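You operate a simulated robot arm through the tools that you are given. There is no shell and no other tool.

The job below is to be done with a simulated robot arm. You get a single attempt, and the scene is never put back.

JOB
Stack the green sieve and the sandy sieve on the pan and shake till sand covers its line.
Fine: the sandy sieve on top, lid on, yellow bar closed.

It is judged by the outcome, as a careful person would: the job done as asked, and still so three seconds after it is handed in. It fails if anything else is knocked over, pushed out of place, dropped, spilled or broken. Lids that push on must go on centred and level and be pressed home; caps that screw on are set level and turned clockwise until they are tight.

ROBOT AND FRAMES
A 6-joint arm with a two-finger parallel gripper, fixed in place. Base frame: the origin is on the floor under the middle of its stand, x ahead of it, y to its left, z up; the work surface is at about z = 0.864. Units: m, rad, N and s.
It reaches about 1.347 m from its shoulder. Its first joint turns from -2.897 to 2.897 rad. Payload 3.91 kg.
Tool frame: the origin (TCP) lies between the finger pads and is the grasp point; the fingertips stand 0.03 m ahead of it; z points along the fingers, y is the line along which they close. The gripper opens to 0.11 m. The fingers are 0.02 m wide and 0.01 m thick; the gripper's body (0.048 by 0.112 m) begins 0.055 m behind the TCP.
Orientation is that of the tool frame in the base frame, as a unit quaternion [w, x, y, z]. With the fingers straight down and closing along the base's y, the tool's x points along the base's -x, its y along +y and its z along -z.

CONTROLS
- The arm moves only by the tool nudge_tool. Its argument "moves" is a list of rows, each a list of 2 entries, a list of its own where there are three numbers: the shift along the tool's x, y, z in cm, then the turn, a rotation vector about the tool's x, y, z in rad. In form: [[[tx, ty, tz], [rx, ry, rz]], ...]. A call has 1 to 20 rows; each row shifts and turns the commanded pose from where the row before left it, along the tool's axes as they then stand. "claw" is the gripper command, from -1 (fully open) to 1 (shut), values between in proportion, set as the call begins (left out, the last holds). A row lasts 0.2 s, in which the tool goes at most 0.05 m and 0.15 rad; a call with a longer step from one row to the next is refused whole, and so is a gripper value outside its range. Where a pose cannot be reached the arm comes as near as it can. A force on the tool above 70 N (or 10 N above the force at the start of the call, whichever is more), or a blocked arm, ends the call early, and 0.2 s more pass. Each finger travels about 0.108 m/s and halts on what it meets, pressing with about 21 N; the grip force reading is that of the motor and also rises with nothing between the fingers. The clock runs only during rows and for 0.2 s after the last one: add rows that do not move to give the fingers time. The reply holds the time, the measured pose of the TCP, the force on the tool along the base axes, the opening and the grip force, in the units named above and with some noise, with the torque about the TCP (base axes, N m) and any sound that the robot's microphone picked up.
- Cameras (640 x 400 px; columns grow to the right, rows downward): "scene" is fixed at [0.3868, -0.6515, 1.4701]; the picture's right is [0.64, -0.77, 0.00], its down [-0.47, -0.39, -0.79] and it looks along [0.61, 0.51, -0.61] (base axes); focal length 352 px, centre (320, 200). "wrist" rides on the gripper at [0.072, 0.017, -0.103] in the tool frame; the picture's right is [-0.23, 0.97, 0.00], its down [-0.76, -0.18, -0.62] and it looks along [-0.61, -0.14, 0.78] (tool axes); focal length 222 px, centre (320, 200). There is no depth. A picture from a camera that has moved, and an enlarged one, comes with that camera's place and axes in the base frame and with its lens. The place of the scene camera against the robot may be out by one fixed shift of up to 0.025 m in any direction.
- snapshot(camera): a new picture of that camera. It takes no simulated time.
- inspect(camera, box): a new picture of the part [left, top, right, bottom] of that camera's present view, enlarged. It takes no simulated time.
- hand_in(): hands the job in; it is judged then, once.

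Places have to be worked out from the pictures, the camera data and where the tool is seen. Open the gripper and draw the arm clear of the work before you hand the job in, unless the task says otherwise.

The tools are called after "Call:" as name(argument=value, ...) on one line, values as JSON. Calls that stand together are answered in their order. nudge_tool: Moves the arm, as the interface text tells. Its arguments: {"type":"object","properties":{"moves":{"type":"array"},"claw":{"type":"number"}},"required":["moves"]} The other tools are called the same way: snapshot (camera) takes a picture; inspect (camera, box) takes an enlarged picture of a part of a camera's view; hand_in () hands the job in.

At the start:

```text
time: 0.0
tcp_pos: [0.5731, -0.1536, 1.2405]
tcp_rot: [0.0, 0.0, 1.0, 0.0]
ft_force: [0.1, 0.4, -0.1]
moment: [0.05, 0.01, -0.03]
width: 0.11
gripper_force: 0.0
```

scene: 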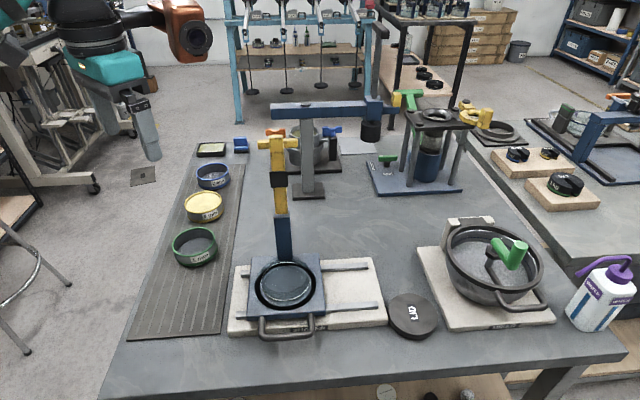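
wrist: 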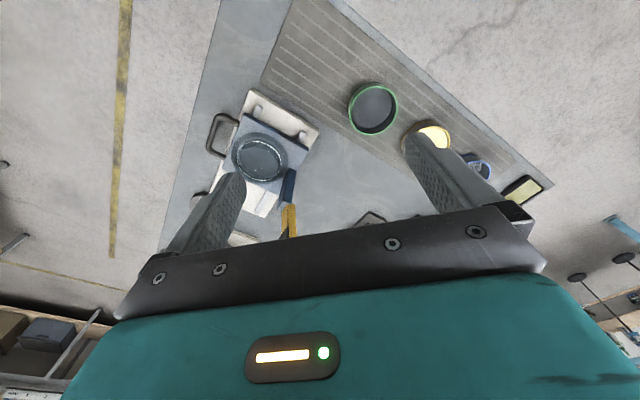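

I'll start by looking closely at the scene before moving anything.

Call:
inspect(camera="scene", box=[160, 130, 280, 280])

Call:
inspect(camera="scene", box=[220, 220, 440, 350])

Call:
inspect(camera="scene", box=[240, 80, 420, 240])

Call:
inspect(camera="scene", box=[360, 80, 560, 330])

Call:
inspect(camera="wrist", box=[200, 60, 560, 260])

```text
2.67 times, centred on (220, 205) of scene
camera zoom: at [0.3868, -0.6515, 1.4701], right [0.64, -0.77, 0.0], down [-0.47, -0.39, -0.79], along [0.61, 0.51, -0.61], focal length 939 px, centre (587, 187)
```

zoom: 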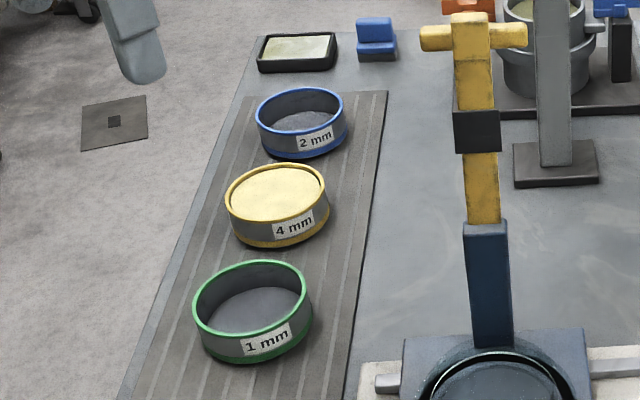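

```text
2.91 times, centred on (330, 285) of scene
camera zoom: at [0.3868, -0.6515, 1.4701], right [0.64, -0.77, 0.0], down [-0.47, -0.39, -0.79], along [0.61, 0.51, -0.61], focal length 1024 px, centre (291, -47)
```

zoom: 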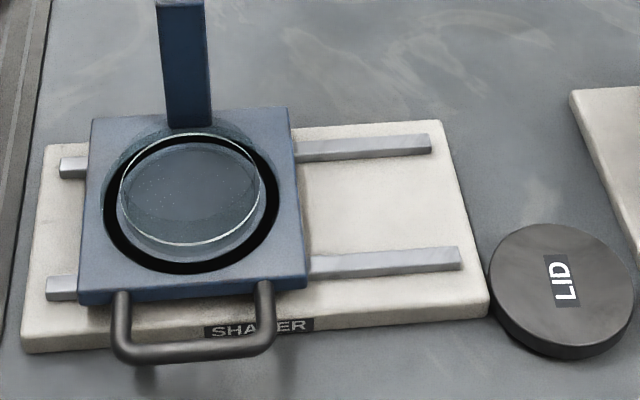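

```text
2.50 times, centred on (330, 160) of scene
camera zoom: at [0.3868, -0.6515, 1.4701], right [0.64, -0.77, 0.0], down [-0.47, -0.39, -0.79], along [0.61, 0.51, -0.61], focal length 880 px, centre (295, 300)
```

zoom: 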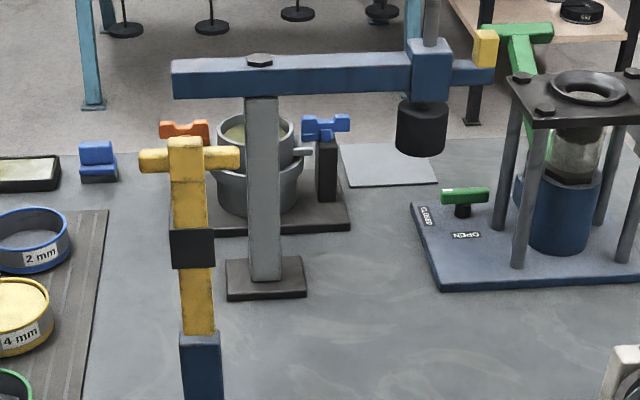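

```text
1.60 times, centred on (460, 205) of scene
camera zoom: at [0.3868, -0.6515, 1.4701], right [0.64, -0.77, 0.0], down [-0.47, -0.39, -0.79], along [0.61, 0.51, -0.61], focal length 563 px, centre (96, 192)
```

zoom: 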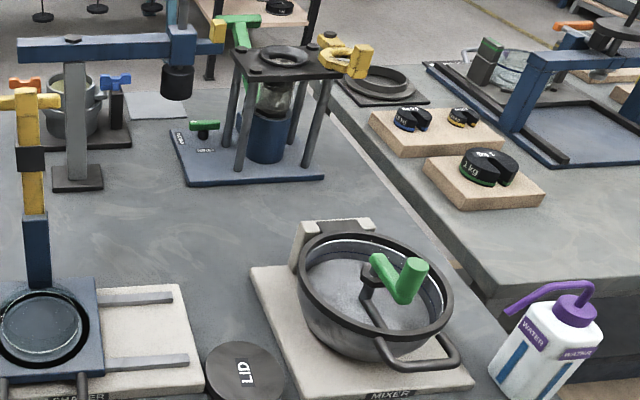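

```text
1.78 times, centred on (380, 160) of wrist
camera zoom: at [0.5006, -0.136, 1.3435], right [0.23, 0.97, 0.0], down [0.76, -0.18, 0.62], along [0.61, -0.14, -0.78], focal length 395 px, centre (213, 271)
```

zoom: 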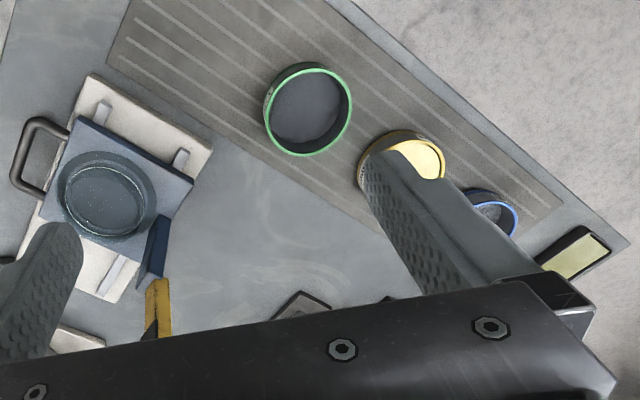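

The yellow-rimmed 4 mm sieve holds the sand, and the green-rimmed 1 mm sieve is empty. The clear pan sits in the blue shaker carriage, with the yellow bar standing upright behind it at about (0.74, -0.26), its top near z 1.19. I'll move the wrist camera closer to the shaker, keeping well clear of that bar.

Call:
nudge_tool(moves=[[[1.0, -3, 2], [0, 0, 0]], [[1.0, -3, 2], [0, 0, 0]], [[1.0, -3, 2], [0, 0, 0]], [[1.0, -3, 2], [0, 0, 0]], [[1.0, -3, 2], [0, 0, 0]], [[0, 0, 0], [0, 0, 0]]], claw=-1)

Call:
snapshot(camera="wrist")

Call:
snapshot(camera="scene")

```text
time: 1.4
tcp_pos: [0.5244, -0.3032, 1.1384]
tcp_rot: [0.0, 0.001, 1.0, 0.0]
ft_force: [-0.1, -0.8, -1.0]
moment: [-0.01, 0.01, 0.03]
width: 0.11
gripper_force: 0.0
```

```text
taken
camera wrist: at [0.4523, -0.2857, 1.2424], right [0.23, 0.97, 0.0], down [0.76, -0.18, 0.62], along [0.61, -0.14, -0.78], focal length 222 px, centre (320, 200)
```

wrist: 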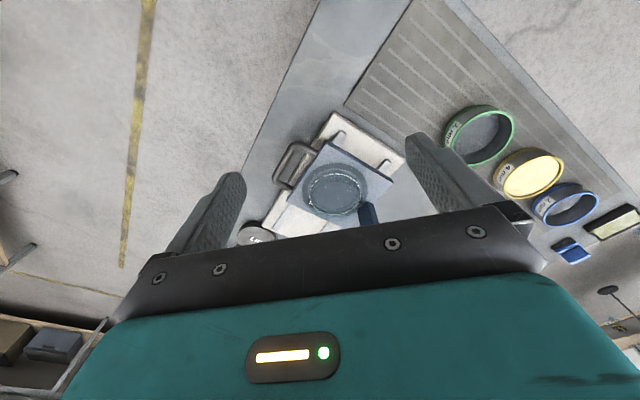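

```text
taken
```

scene: 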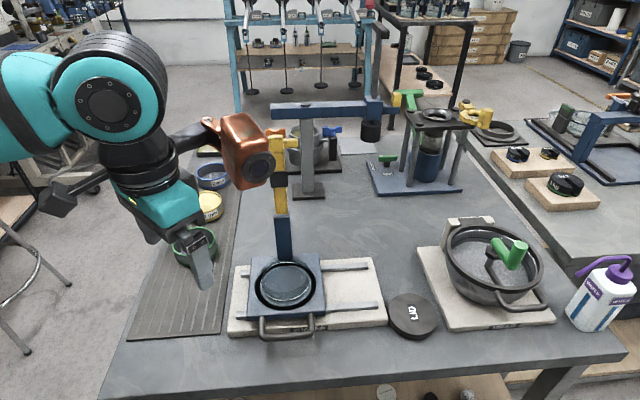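

The view now includes the shaker. I'll enlarge it to measure the pan, bar base and handle.

Call:
inspect(camera="wrist", box=[230, 90, 430, 250])

Call:
inspect(camera="wrist", box=[420, 80, 640, 260])

Call:
inspect(camera="scene", box=[240, 230, 340, 350])

```text
2.50 times, centred on (330, 170) of wrist
camera zoom: at [0.4523, -0.2857, 1.2424], right [0.23, 0.97, 0.0], down [0.76, -0.18, 0.62], along [0.61, -0.14, -0.78], focal length 555 px, centre (295, 275)
```

zoom: 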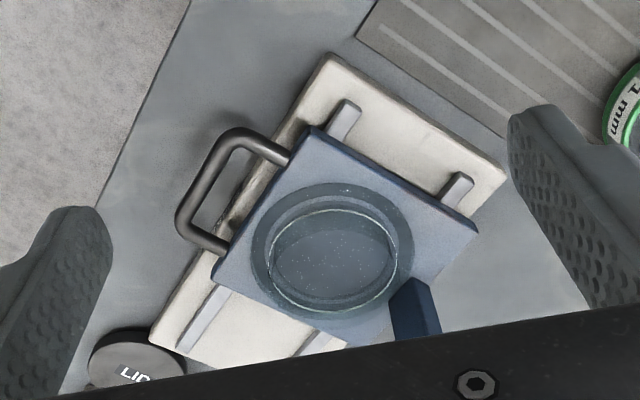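

```text
2.22 times, centred on (530, 170) of wrist
camera zoom: at [0.4523, -0.2857, 1.2424], right [0.23, 0.97, 0.0], down [0.76, -0.18, 0.62], along [0.61, -0.14, -0.78], focal length 494 px, centre (-147, 267)
```

zoom: 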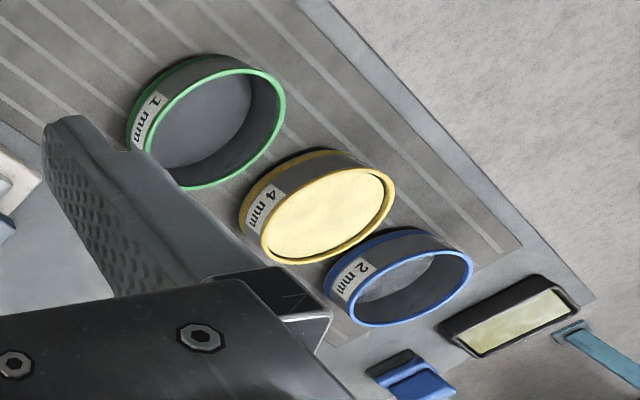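

```text
3.33 times, centred on (290, 290) of scene
camera zoom: at [0.3868, -0.6515, 1.4701], right [0.64, -0.77, 0.0], down [-0.47, -0.39, -0.79], along [0.61, 0.51, -0.61], focal length 1173 px, centre (420, -100)
```

zoom: 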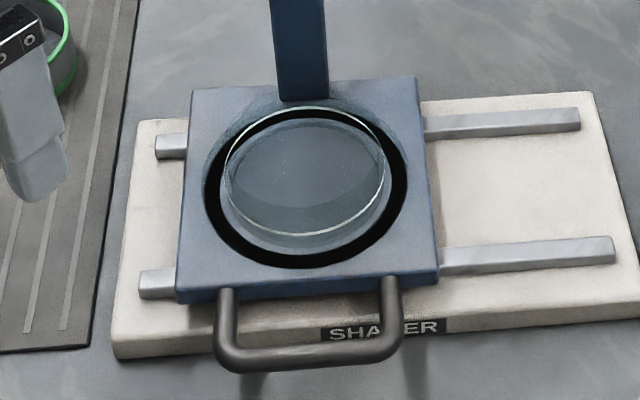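

I need to know how the arm's links extend above the gripper so that they don't foul the upright bar. I'll look at the arm up close.

Call:
inspect(camera="scene", box=[0, 20, 320, 300])

```text
1.43 times, centred on (160, 160) of scene
camera zoom: at [0.3868, -0.6515, 1.4701], right [0.64, -0.77, 0.0], down [-0.47, -0.39, -0.79], along [0.61, 0.51, -0.61], focal length 503 px, centre (549, 257)
```

zoom: 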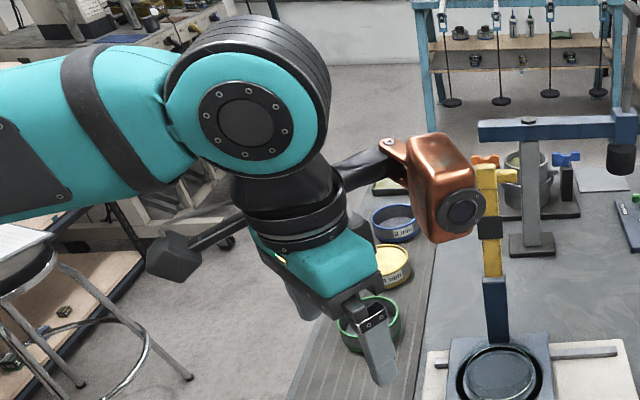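

A copper-coloured housing sticks out about 11 cm on the tool's -x side, so I must keep it clear of the upright bar. I'll zoom further on the pan and the post.

Call:
inspect(camera="wrist", box=[295, 150, 385, 230])

Call:
inspect(camera="scene", box=[250, 250, 330, 320])

Call:
inspect(camera="scene", box=[250, 120, 320, 270])

```text
5.00 times, centred on (340, 190) of wrist
camera zoom: at [0.4523, -0.2857, 1.2424], right [0.23, 0.97, 0.0], down [0.76, -0.18, 0.62], along [0.61, -0.14, -0.78], focal length 1111 px, centre (220, 250)
```

zoom: 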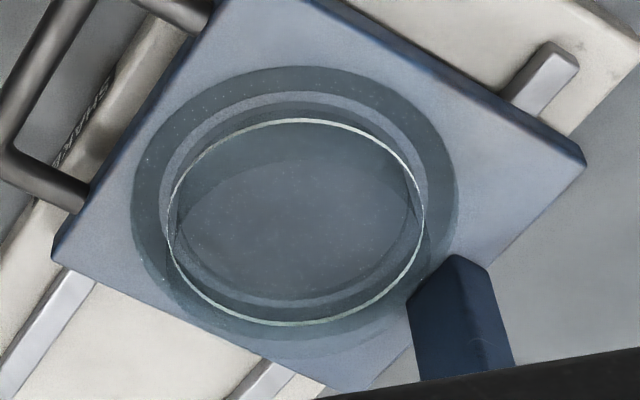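

```text
5.71 times, centred on (290, 285) of scene
camera zoom: at [0.3868, -0.6515, 1.4701], right [0.64, -0.77, 0.0], down [-0.47, -0.39, -0.79], along [0.61, 0.51, -0.61], focal length 2011 px, centre (491, -286)
```

zoom: 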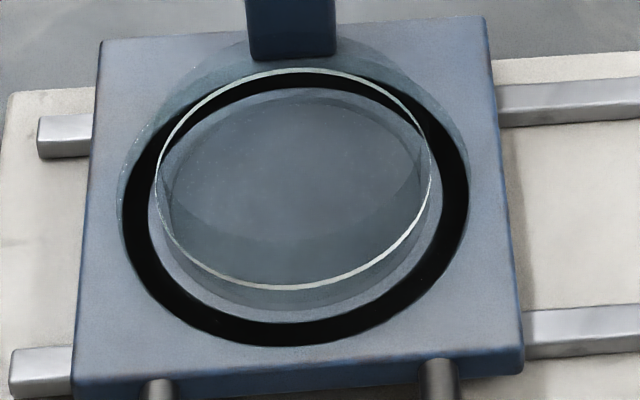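

```text
2.67 times, centred on (285, 195) of scene
camera zoom: at [0.3868, -0.6515, 1.4701], right [0.64, -0.77, 0.0], down [-0.47, -0.39, -0.79], along [0.61, 0.51, -0.61], focal length 939 px, centre (413, 213)
```

zoom: 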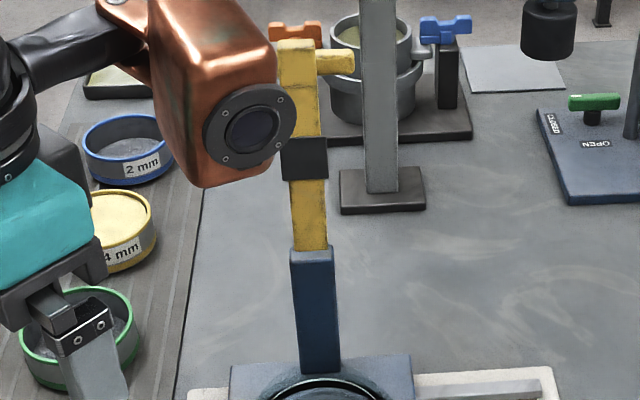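

The pan rim stands only slightly above the carriage plate. I'll lower the tool on the robot side of the shaker and pitch it up to get a low side view of the pan and its line.

Call:
nudge_tool(moves=[[[0.5, 0.8, 4.0], [0, 0, 0]], [[0.5, 0.8, 4.0], [0, 0, 0]], [[0.5, 0.8, 4.0], [0, 0, 0]], [[0.0, 0.8, 3.0], [0, 0, 0]], [[0, 0, 0], [0, -0.15, 0]], [[0, 0, 0], [0, -0.15, 0]], [[0, 0, 0], [0, -0.15, 0]], [[0, 0, 0], [0, -0.15, 0]], [[0, 0, 0], [0, 0, 0]]])

Call:
snapshot(camera="wrist")

Call:
snapshot(camera="scene")

```text
time: 3.4
tcp_pos: [0.507, -0.2713, 0.99]
tcp_rot: [0.296, 0.0, 0.955, 0.0]
ft_force: [-0.5, 0.1, 1.4]
moment: [-0.01, 0.0, 0.01]
width: 0.1099
gripper_force: 0.1
```

```text
taken
camera wrist: at [0.3894, -0.2542, 1.0342], right [0.19, 0.97, 0.13], down [0.28, -0.18, 0.94], along [0.94, -0.14, -0.3], focal length 222 px, centre (320, 200)
```

wrist: 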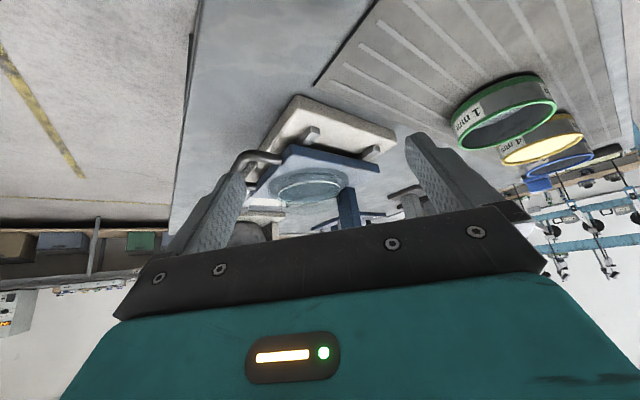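

```text
taken
```

scene: 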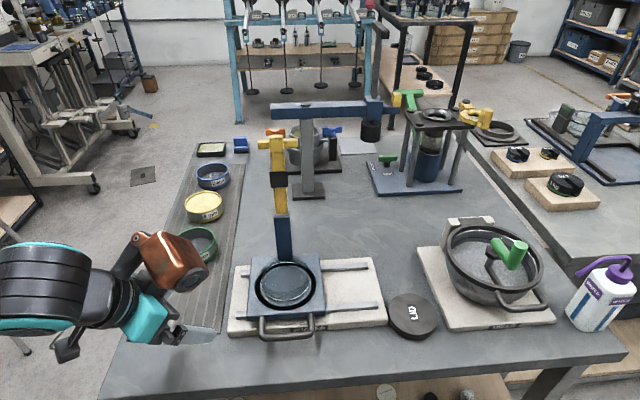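

Call:
inspect(camera="wrist", box=[240, 130, 400, 240])

Call:
inspect(camera="wrist", box=[440, 60, 620, 200])

```text
3.64 times, centred on (320, 185) of wrist
camera zoom: at [0.3894, -0.2542, 1.0342], right [0.19, 0.97, 0.13], down [0.28, -0.18, 0.94], along [0.94, -0.14, -0.3], focal length 808 px, centre (320, 254)
```

zoom: 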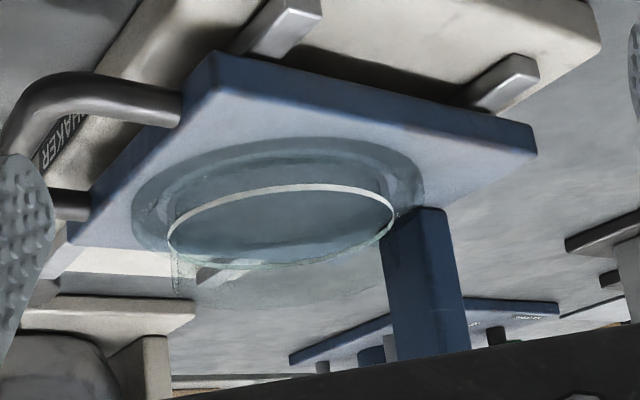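

```text
2.86 times, centred on (530, 130) of wrist
camera zoom: at [0.3894, -0.2542, 1.0342], right [0.19, 0.97, 0.13], down [0.28, -0.18, 0.94], along [0.94, -0.14, -0.3], focal length 635 px, centre (-280, 400)
```

zoom: 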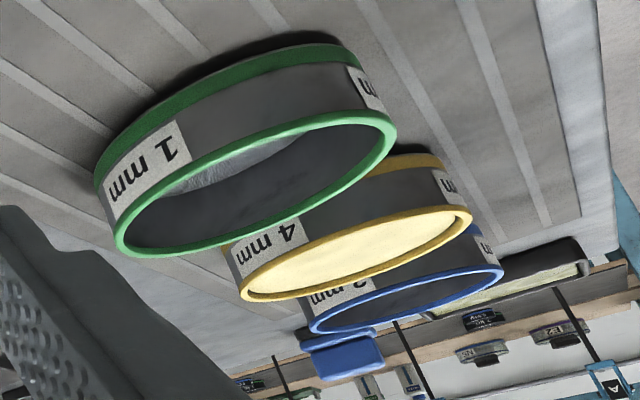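

Call:
inspect(camera="wrist", box=[265, 160, 355, 215])

Call:
inspect(camera="wrist", box=[230, 140, 310, 220])

```text
7.11 times, centred on (310, 188) of wrist
camera zoom: at [0.3894, -0.2542, 1.0342], right [0.19, 0.97, 0.13], down [0.28, -0.18, 0.94], along [0.94, -0.14, -0.3], focal length 1580 px, centre (391, 289)
```

zoom: 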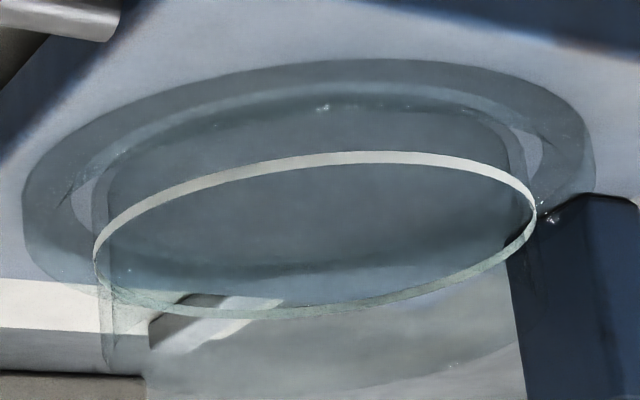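

```text
5.00 times, centred on (270, 180) of wrist
camera zoom: at [0.3894, -0.2542, 1.0342], right [0.19, 0.97, 0.13], down [0.28, -0.18, 0.94], along [0.94, -0.14, -0.3], focal length 1111 px, centre (570, 300)
```

zoom: 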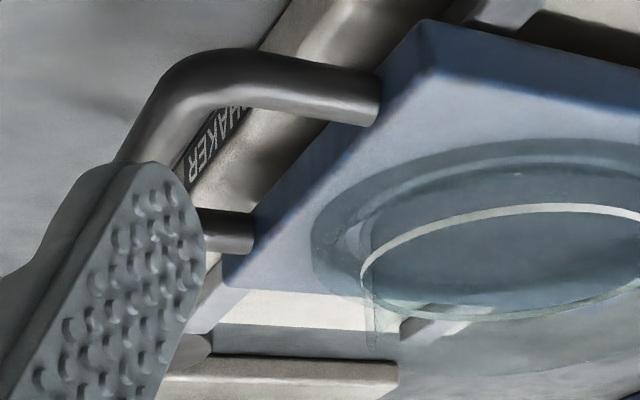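

The white ring is the line on the clear pan's wall. Triangulating two views puts it at (0.695, -0.315, 0.923), and the pan's rim appears to be near z 0.945. I triangulate the green sieve's rim centre at about (0.656, -0.062, 0.899). I'll level the tool and move to view the sieves from closer up.

Call:
nudge_tool(moves=[[[0, 0, 0], [0, 0.15, 0]], [[0, 0, 0], [0, 0.15, 0]], [[0, 0, 0], [0, 0.15, 0]], [[0, 0, 0], [0, 0.15, 0]], [[-0.6, 4.5, -1.5], [0, 0, 0]], [[-0.6, 4.5, -1.5], [0, 0, 0]], [[-0.6, 4.5, -1.0], [0, 0, 0]], [[-0.6, 4.5, -1.0], [0, 0, 0]], [[-0.4, 4.5, -1.0], [0, 0, 0]], [[0, 0, 0], [0, 0, 0]]])

Call:
snapshot(camera="wrist")

Call:
snapshot(camera="scene")

```text
time: 5.6
tcp_pos: [0.5357, -0.0426, 1.0503]
tcp_rot: [0.0, 0.0, 1.0, 0.0]
ft_force: [0.2, 0.0, -0.1]
moment: [0.04, -0.02, 0.04]
width: 0.1101
gripper_force: 0.2
```

```text
taken
camera wrist: at [0.464, -0.0251, 1.1535], right [0.23, 0.97, 0.0], down [0.76, -0.18, 0.62], along [0.61, -0.14, -0.78], focal length 222 px, centre (320, 200)
```

wrist: 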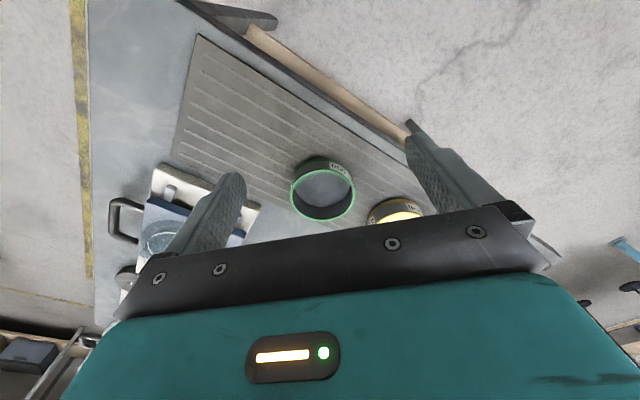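

```text
taken
```

scene: 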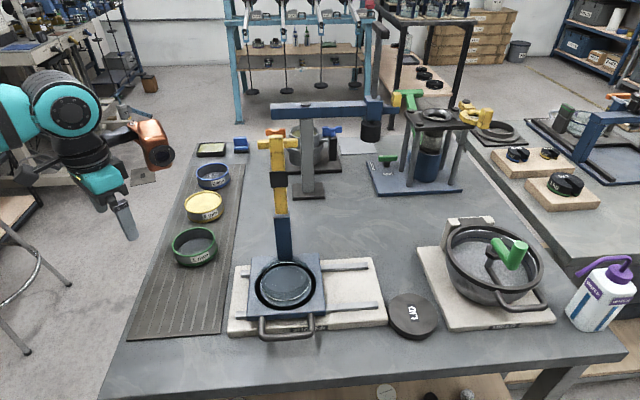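

Call:
inspect(camera="wrist", box=[270, 140, 370, 235])

Call:
inspect(camera="wrist", box=[350, 140, 450, 225])

```text
4.21 times, centred on (320, 188) of wrist
camera zoom: at [0.464, -0.0251, 1.1535], right [0.23, 0.97, 0.0], down [0.76, -0.18, 0.62], along [0.61, -0.14, -0.78], focal length 935 px, centre (320, 253)
```

zoom: 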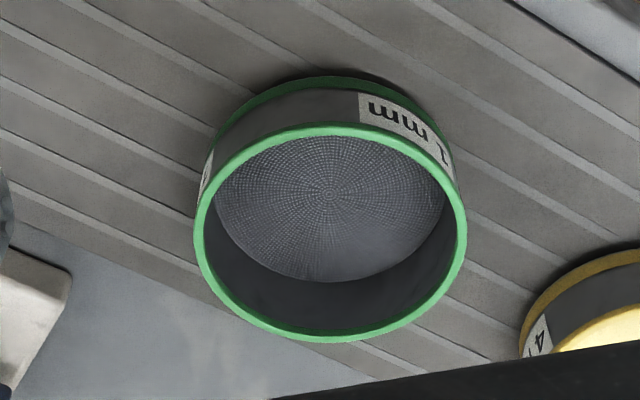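

```text
4.71 times, centred on (400, 182) of wrist
camera zoom: at [0.464, -0.0251, 1.1535], right [0.23, 0.97, 0.0], down [0.76, -0.18, 0.62], along [0.61, -0.14, -0.78], focal length 1045 px, centre (-56, 282)
```

zoom: 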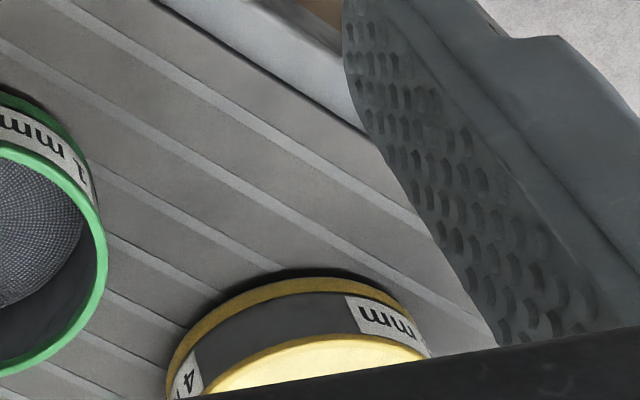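

Refined, the green sieve's rim centre is about (0.659, -0.068, 0.90) with a diameter of about 94 mm. The pan centre is about (0.697, -0.316). I want to check the arm's clearance over the upright bar, so I'll look at both closely in the scene view.

Call:
inspect(camera="scene", box=[0, 60, 200, 250])

Call:
inspect(camera="scene", box=[240, 125, 330, 270])

```text
2.11 times, centred on (100, 155) of scene
camera zoom: at [0.3868, -0.6515, 1.4701], right [0.64, -0.77, 0.0], down [-0.47, -0.39, -0.79], along [0.61, 0.51, -0.61], focal length 741 px, centre (783, 295)
```

zoom: 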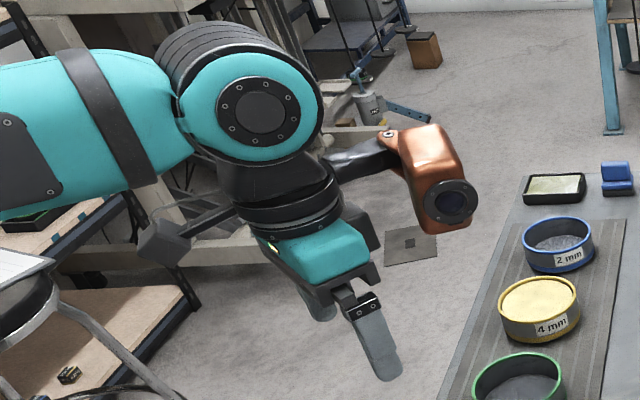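

```text
2.76 times, centred on (285, 198) of scene
camera zoom: at [0.3868, -0.6515, 1.4701], right [0.64, -0.77, 0.0], down [-0.47, -0.39, -0.79], along [0.61, 0.51, -0.61], focal length 971 px, centre (417, 207)
```

zoom: 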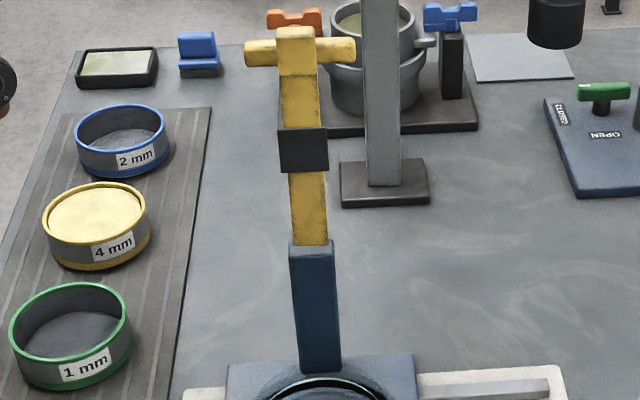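

The bar, about 28 mm wide, stands about 7 cm from the pan centre. To keep both the wrist joint and the copper housing clear of it while stacking, I'll yaw the tool 20° and tilt it 0.3 rad about the finger-closing axis, which still keeps the sieve level. I'll take that attitude now and hover above the green sieve.

Call:
nudge_tool(moves=[[[0, 0, 0], [0, 0, 0.1163]], [[0, 0, 0], [0, 0, 0.1163]], [[0, 0, 0], [0, 0, 0.1164]], [[0, 0, 0], [0, -0.15, 0]], [[0, 0, 0], [0, -0.15, 0]], [[-2.3, 0.5, 2.5], [0, 0, 0]], [[-2.3, 0.5, 2.5], [0, 0, 0]], [[-2.3, 0.5, 2.5], [0, 0, 0]], [[-2.4, 0.5, 2.5], [0, 0, 0]], [[0, 0, 0], [0, 0, 0]]])

Call:
snapshot(camera="wrist")

Call:
snapshot(camera="scene")

```text
time: 7.8
tcp_pos: [0.6551, -0.0678, 0.985]
tcp_rot: [0.146, 0.173, 0.974, -0.026]
ft_force: [-1.0, 0.1, 0.0]
moment: [-0.01, 0.0, 0.02]
width: 0.1102
gripper_force: 0.0
```

```text
taken
camera wrist: at [0.568, -0.0172, 1.0618], right [0.54, 0.84, 0.07], down [0.45, -0.35, 0.82], along [0.71, -0.41, -0.57], focal length 222 px, centre (320, 200)
```

wrist: 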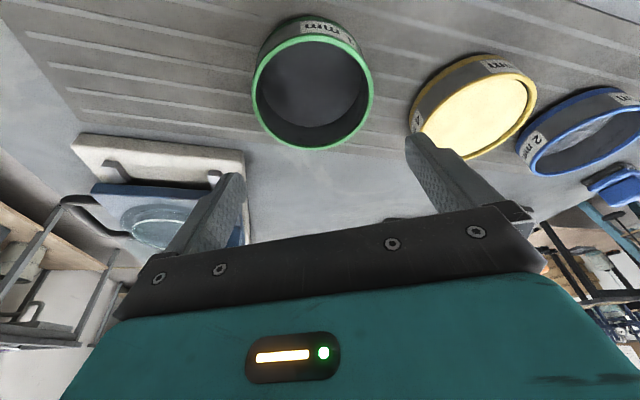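

```text
taken
```

scene: 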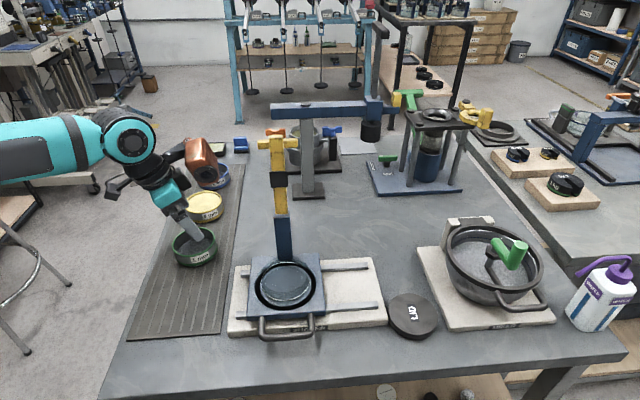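

Call:
inspect(camera="wrist", box=[230, 5, 400, 160])

Call:
inspect(camera="scene", box=[130, 180, 270, 280])

```text
2.58 times, centred on (315, 82) of wrist
camera zoom: at [0.568, -0.0172, 1.0618], right [0.54, 0.84, 0.07], down [0.45, -0.35, 0.82], along [0.71, -0.41, -0.57], focal length 573 px, centre (333, 503)
```

zoom: 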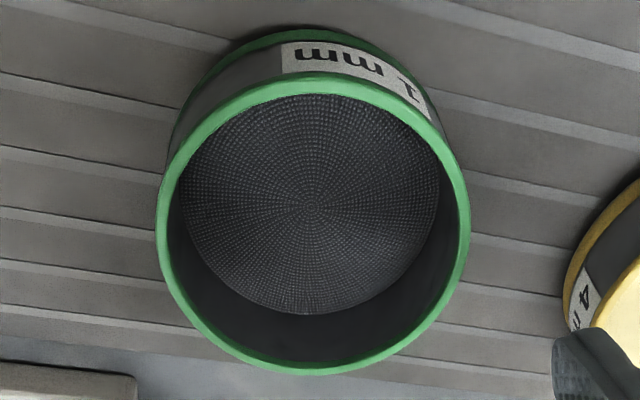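

```text
4.00 times, centred on (200, 230) of scene
camera zoom: at [0.3868, -0.6515, 1.4701], right [0.64, -0.77, 0.0], down [-0.47, -0.39, -0.79], along [0.61, 0.51, -0.61], focal length 1408 px, centre (800, 80)
```

zoom: 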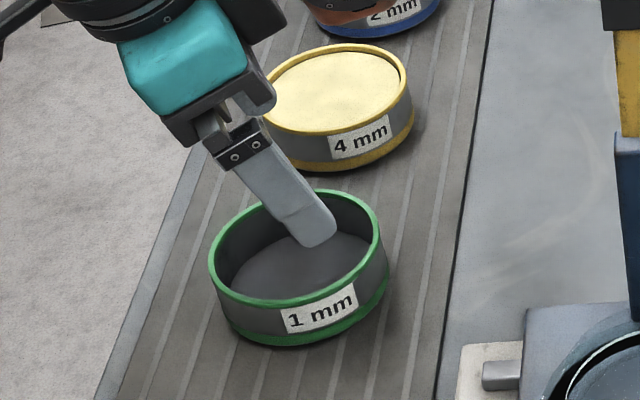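

The fitted rim gives the green sieve at (0.658, -0.068) with a radius of 47 mm. The open fingers will clear it by about 8 mm per side, so I'll descend to grasp height.

Call:
nudge_tool(moves=[[[0.64, 0.02, 1.82], [0, 0, 0]], [[0.64, 0.02, 1.82], [0, 0, 0]], [[0.64, 0.02, 1.82], [0, 0, 0]], [[0.64, 0.02, 1.82], [0, 0, 0]], [[0, 0, 0], [0, 0, 0]]])

Call:
inspect(camera="scene", box=[130, 180, 270, 280])

Call:
snapshot(camera="wrist")

```text
time: 9.0
tcp_pos: [0.6516, -0.0676, 0.9061]
tcp_rot: [0.147, 0.172, 0.974, -0.026]
ft_force: [0.3, 0.0, 0.5]
moment: [-0.01, 0.01, 0.0]
width: 0.1101
gripper_force: 0.1
```

```text
4.00 times, centred on (200, 230) of scene
camera zoom: at [0.3868, -0.6515, 1.4701], right [0.64, -0.77, 0.0], down [-0.47, -0.39, -0.79], along [0.61, 0.51, -0.61], focal length 1408 px, centre (800, 80)
```

zoom: 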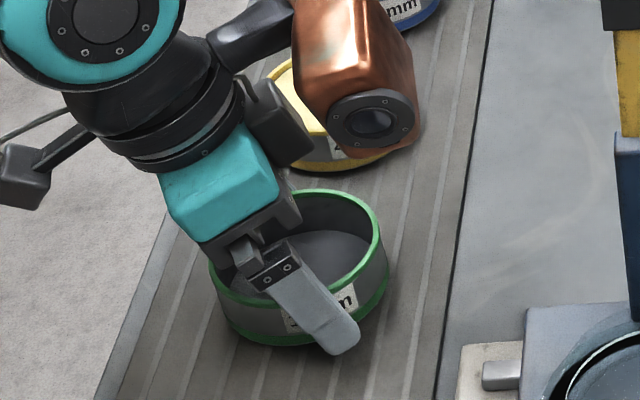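

```text
taken
camera wrist: at [0.5647, -0.0172, 0.9835], right [0.54, 0.84, 0.07], down [0.45, -0.35, 0.82], along [0.71, -0.41, -0.57], focal length 222 px, centre (320, 200)
```

wrist: 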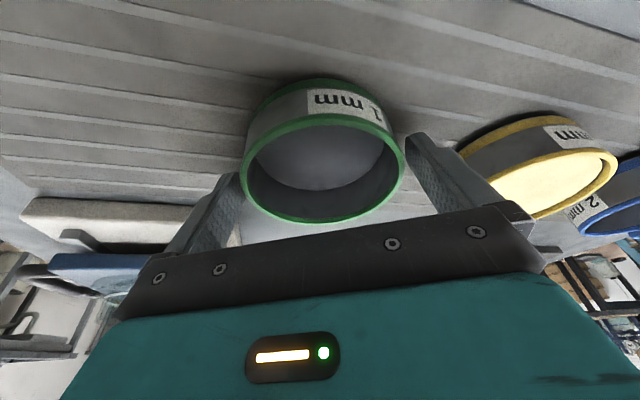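

The sieve sits between the two fingers, tips above the mat. I'll close on it.

Call:
nudge_tool(moves=[[[0, 0, 0], [0, 0, 0]], [[0, 0, 0], [0, 0, 0]], [[0, 0, 0], [0, 0, 0]]], claw=1)

Call:
snapshot(camera="wrist")

```text
time: 9.8
tcp_pos: [0.6515, -0.0659, 0.9068]
tcp_rot: [0.147, 0.172, 0.974, -0.026]
ft_force: [-0.2, 1.5, 0.3]
moment: [-0.01, -0.01, -0.03]
width: 0.0914
gripper_force: 21.1
```

```text
taken
camera wrist: at [0.5648, -0.0172, 0.9837], right [0.54, 0.84, 0.07], down [0.45, -0.35, 0.82], along [0.71, -0.41, -0.57], focal length 222 px, centre (320, 200)
```

wrist: 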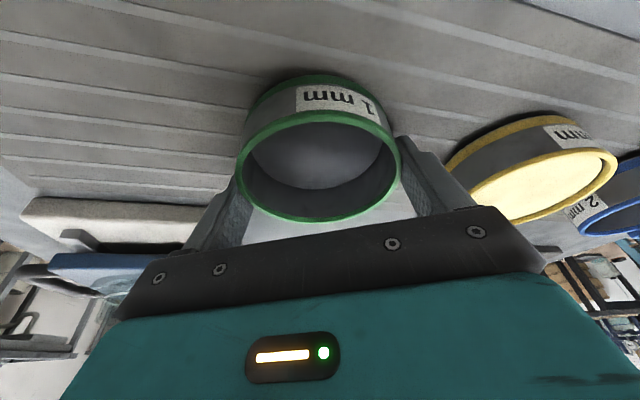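

Call:
inspect(camera="wrist", box=[220, 60, 420, 235])

Call:
inspect(camera="scene", box=[130, 180, 270, 280])

```text
2.29 times, centred on (320, 148) of wrist
camera zoom: at [0.5648, -0.0172, 0.9837], right [0.54, 0.84, 0.07], down [0.45, -0.35, 0.82], along [0.71, -0.41, -0.57], focal length 508 px, centre (320, 320)
```

zoom: 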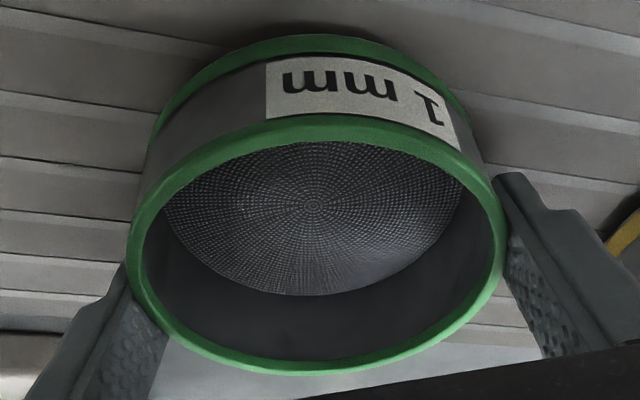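

```text
4.00 times, centred on (200, 230) of scene
camera zoom: at [0.3868, -0.6515, 1.4701], right [0.64, -0.77, 0.0], down [-0.47, -0.39, -0.79], along [0.61, 0.51, -0.61], focal length 1408 px, centre (800, 80)
```

zoom: 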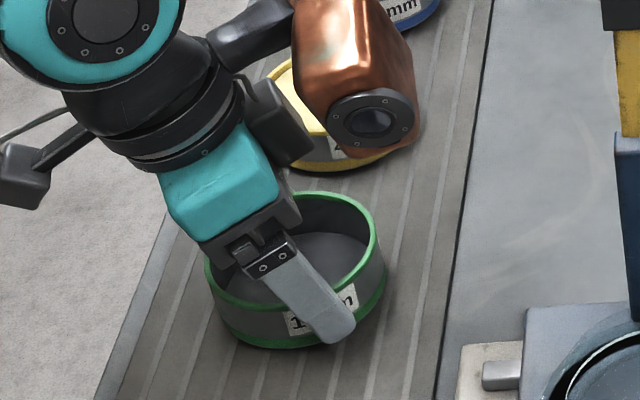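

Grip width is 91 mm at 21 N and the sieve is centred in the fingers. I'll lift a few centimetres and check the hold.

Call:
nudge_tool(moves=[[[-0.295, 0, -0.955], [0, 0, 0]], [[-0.443, 0, -1.433], [0, 0, 0]], [[-0.591, 0, -1.911], [0, 0, 0]], [[0, 0, 0], [0, 0, 0]]])

Call:
inspect(camera="scene", box=[130, 160, 270, 280])

Call:
inspect(camera="wrist", box=[220, 60, 420, 235])

```text
time: 10.8
tcp_pos: [0.6523, -0.0642, 0.951]
tcp_rot: [0.148, 0.172, 0.974, -0.026]
ft_force: [-0.5, 0.4, -2.0]
moment: [-0.01, 0.03, -0.04]
width: 0.0916
gripper_force: 21.2
```

```text
3.33 times, centred on (200, 220) of scene
camera zoom: at [0.3868, -0.6515, 1.4701], right [0.64, -0.77, 0.0], down [-0.47, -0.39, -0.79], along [0.61, 0.51, -0.61], focal length 1173 px, centre (720, 133)
```

zoom: 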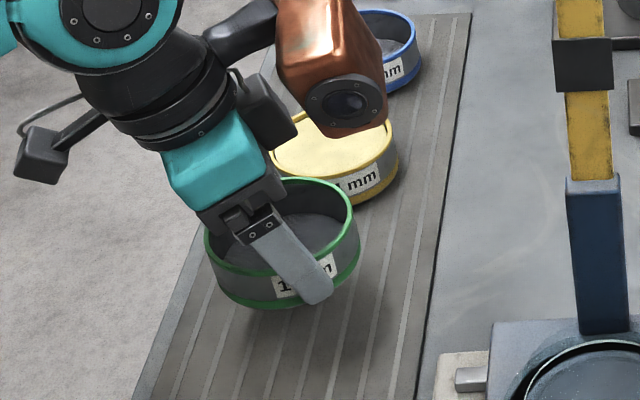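

```text
2.29 times, centred on (320, 148) of wrist
camera zoom: at [0.5643, -0.0155, 1.028], right [0.54, 0.84, 0.07], down [0.45, -0.35, 0.82], along [0.71, -0.41, -0.57], focal length 508 px, centre (320, 320)
```

zoom: 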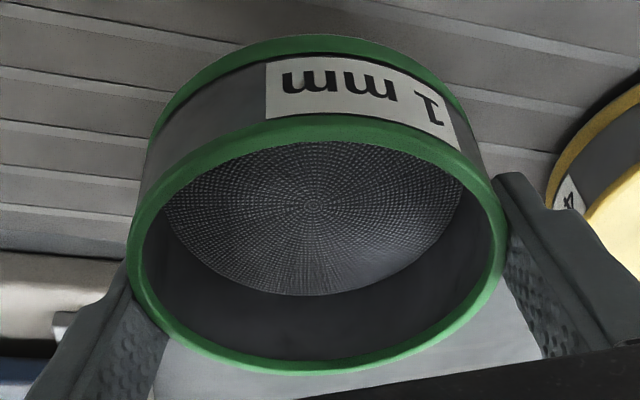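

The sieve lifted level and didn't slip. I'll raise it, back away from the bar, and carry it round to the robot side of the shaker.

Call:
nudge_tool(moves=[[[-0.739, 0, -2.388], [0, 0, 0]], [[-0.739, 0, -2.388], [0, 0, 0]], [[-0.739, 0, -2.388], [0, 0, 0]], [[2.603, -0.992, -0.805], [0, 0, 0]], [[2.603, -0.992, -0.805], [0, 0, 0]], [[2.603, -0.992, -0.805], [0, 0, 0]], [[-1.176, -3.383, 0.364], [0, 0, 0]], [[-1.176, -3.383, 0.364], [0, 0, 0]], [[-1.176, -3.383, 0.364], [0, 0, 0]], [[-1.176, -3.383, 0.364], [0, 0, 0]], [[-1.176, -3.383, 0.364], [0, 0, 0]], [[-1.176, -3.383, 0.364], [0, 0, 0]], [[-1.176, -3.383, 0.364], [0, 0, 0]], [[0, 0, 0], [0, 0, 0]]])

Call:
snapshot(camera="scene")

Call:
snapshot(camera="wrist")

```text
time: 13.8
tcp_pos: [0.562, -0.3173, 1.0275]
tcp_rot: [0.146, 0.172, 0.974, -0.025]
ft_force: [-0.3, -1.1, -1.0]
moment: [0.01, 0.0, -0.04]
width: 0.0914
gripper_force: 20.5
```

```text
taken
```

scene: 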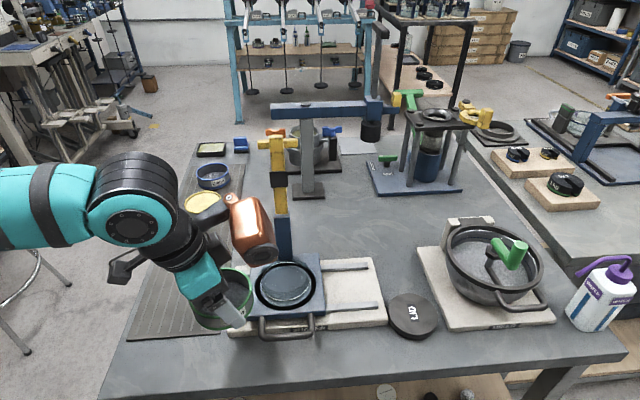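

```text
taken
camera wrist: at [0.4754, -0.2674, 1.1038], right [0.54, 0.84, 0.07], down [0.45, -0.35, 0.82], along [0.71, -0.41, -0.57], focal length 222 px, centre (320, 200)
```

wrist: 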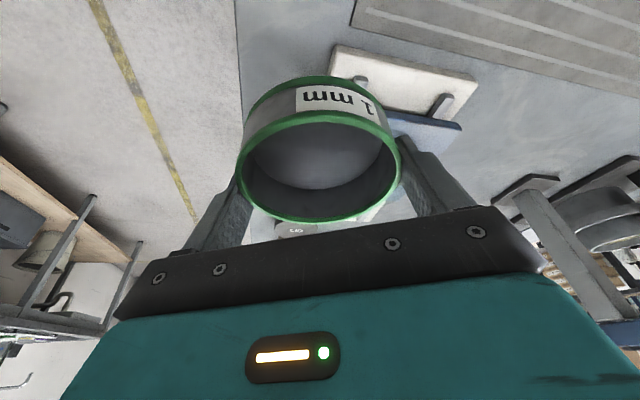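

Sieve is still level at (0.562, -0.317). Before moving in beside the bar, I'll measure the copper housing's extents against the bar from here.

Call:
inspect(camera="scene", box=[170, 120, 350, 340])

Call:
inspect(camera="wrist", box=[330, 30, 530, 230])

```text
1.82 times, centred on (260, 230) of scene
camera zoom: at [0.3868, -0.6515, 1.4701], right [0.64, -0.77, 0.0], down [-0.47, -0.39, -0.79], along [0.61, 0.51, -0.61], focal length 640 px, centre (429, 146)
```

zoom: 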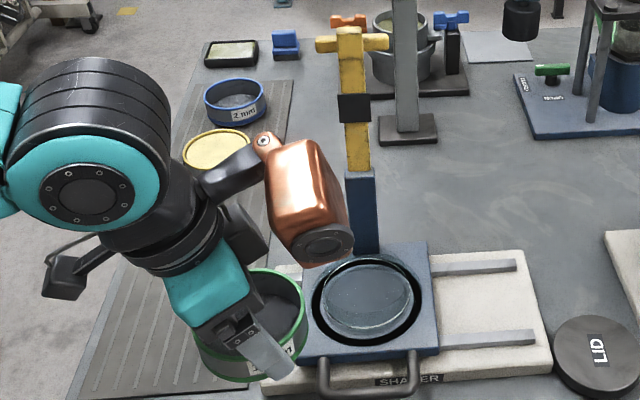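

```text
2.00 times, centred on (430, 130) of wrist
camera zoom: at [0.4754, -0.2674, 1.1038], right [0.54, 0.84, 0.07], down [0.45, -0.35, 0.82], along [0.71, -0.41, -0.57], focal length 444 px, centre (100, 340)
```

zoom: 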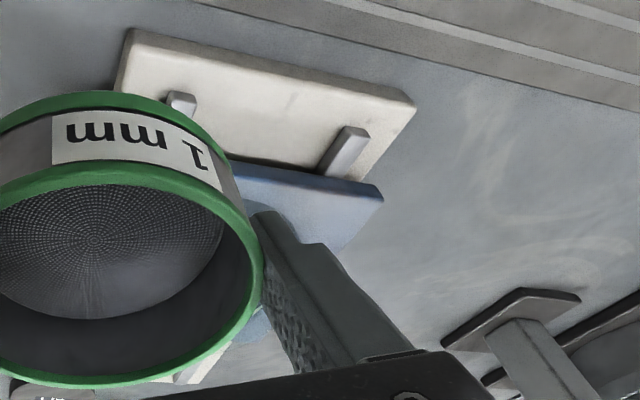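

The housing is about 5 cm wide and will pass roughly 2–3 cm to the side of the bar, so the path is clear. I'll move in over the pan with the sieve's underside about 4 cm above the rim.

Call:
nudge_tool(moves=[[[-2.327, 0.967, 0.72], [0, 0, 0]], [[-2.327, 0.967, 0.72], [0, 0, 0]], [[-2.327, 0.967, 0.72], [0, 0, 0]], [[-2.327, 0.967, 0.72], [0, 0, 0]], [[-2.327, 0.967, 0.72], [0, 0, 0]], [[0, 0, 0], [0, 0, 0]]])

Call:
inspect(camera="scene", box=[200, 120, 380, 340])

Call:
snapshot(camera="wrist")

```text
time: 15.2
tcp_pos: [0.6971, -0.3138, 1.0262]
tcp_rot: [0.148, 0.171, 0.974, -0.026]
ft_force: [-0.4, -0.3, -0.8]
moment: [0.01, 0.01, 0.04]
width: 0.0913
gripper_force: 21.2
```

```text
1.82 times, centred on (290, 230) of scene
camera zoom: at [0.3868, -0.6515, 1.4701], right [0.64, -0.77, 0.0], down [-0.47, -0.39, -0.79], along [0.61, 0.51, -0.61], focal length 640 px, centre (374, 146)
```

zoom: 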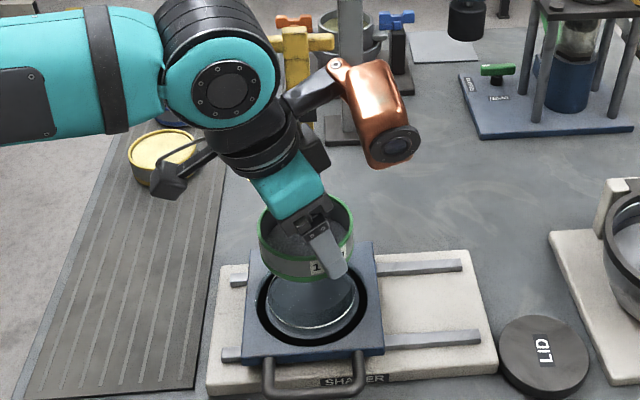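

```text
taken
camera wrist: at [0.6093, -0.2645, 1.1035], right [0.54, 0.84, 0.07], down [0.45, -0.35, 0.82], along [0.71, -0.41, -0.57], focal length 222 px, centre (320, 200)
```

wrist: 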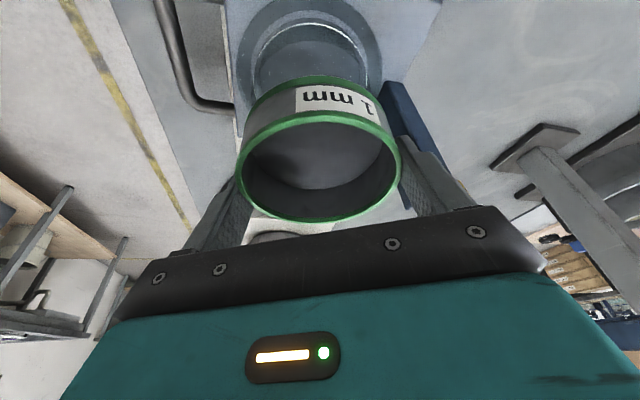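

Call:
inspect(camera="wrist", box=[220, 0, 400, 110])

Call:
inspect(camera="scene", box=[240, 220, 330, 320])

```text
3.56 times, centred on (310, 55) of wrist
camera zoom: at [0.6093, -0.2645, 1.1035], right [0.54, 0.84, 0.07], down [0.45, -0.35, 0.82], along [0.71, -0.41, -0.57], focal length 790 px, centre (356, 716)
```

zoom: 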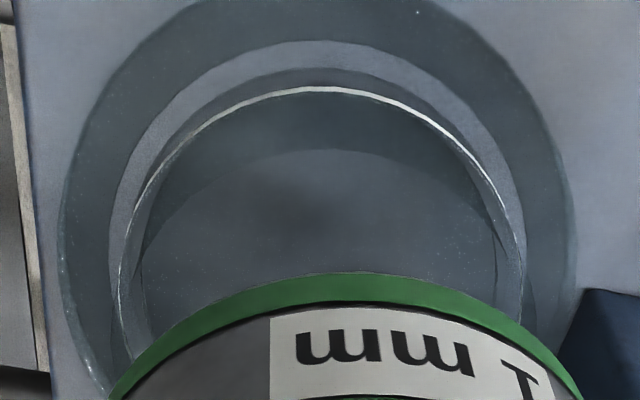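

```text
4.00 times, centred on (285, 270) of scene
camera zoom: at [0.3868, -0.6515, 1.4701], right [0.64, -0.77, 0.0], down [-0.47, -0.39, -0.79], along [0.61, 0.51, -0.61], focal length 1408 px, centre (460, -80)
```

zoom: 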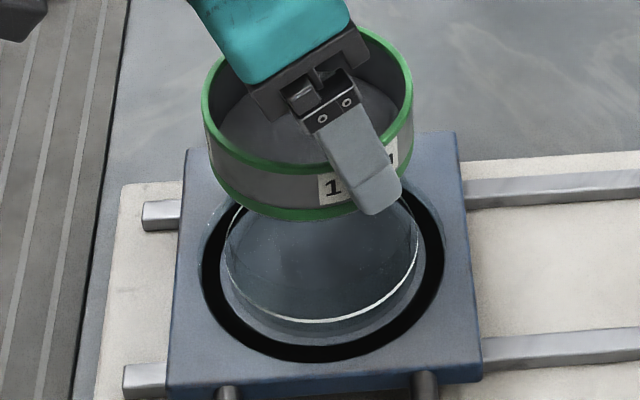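

Wrist and scene measurements both put the sieve's axis within about 1–2 mm of the pan's axis. I'll zoom once more to confirm before lowering.

Call:
inspect(camera="scene", box=[250, 220, 315, 265])

Call:
inspect(camera="scene", box=[250, 255, 325, 310])

Call:
inspect(camera="wrist", box=[225, 65, 415, 230])

```text
8.89 times, centred on (282, 242) of scene
camera zoom: at [0.3868, -0.6515, 1.4701], right [0.64, -0.77, 0.0], down [-0.47, -0.39, -0.79], along [0.61, 0.51, -0.61], focal length 3129 px, centre (653, -178)
```

zoom: 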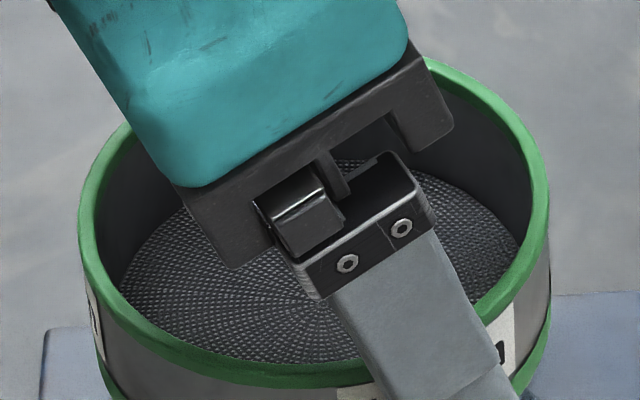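

```text
7.27 times, centred on (288, 282) of scene
camera zoom: at [0.3868, -0.6515, 1.4701], right [0.64, -0.77, 0.0], down [-0.47, -0.39, -0.79], along [0.61, 0.51, -0.61], focal length 2560 px, centre (556, -400)
```

zoom: 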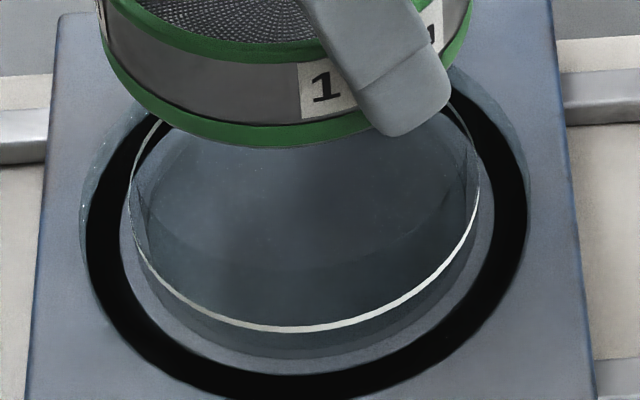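

```text
2.42 times, centred on (320, 148) of wrist
camera zoom: at [0.6093, -0.2645, 1.1035], right [0.54, 0.84, 0.07], down [0.45, -0.35, 0.82], along [0.71, -0.41, -0.57], focal length 538 px, centre (320, 327)
```

zoom: 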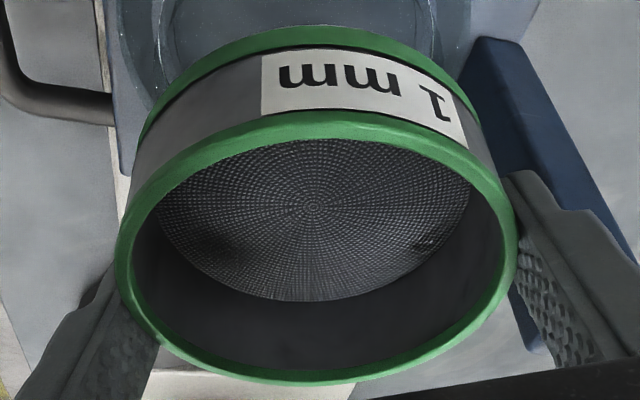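

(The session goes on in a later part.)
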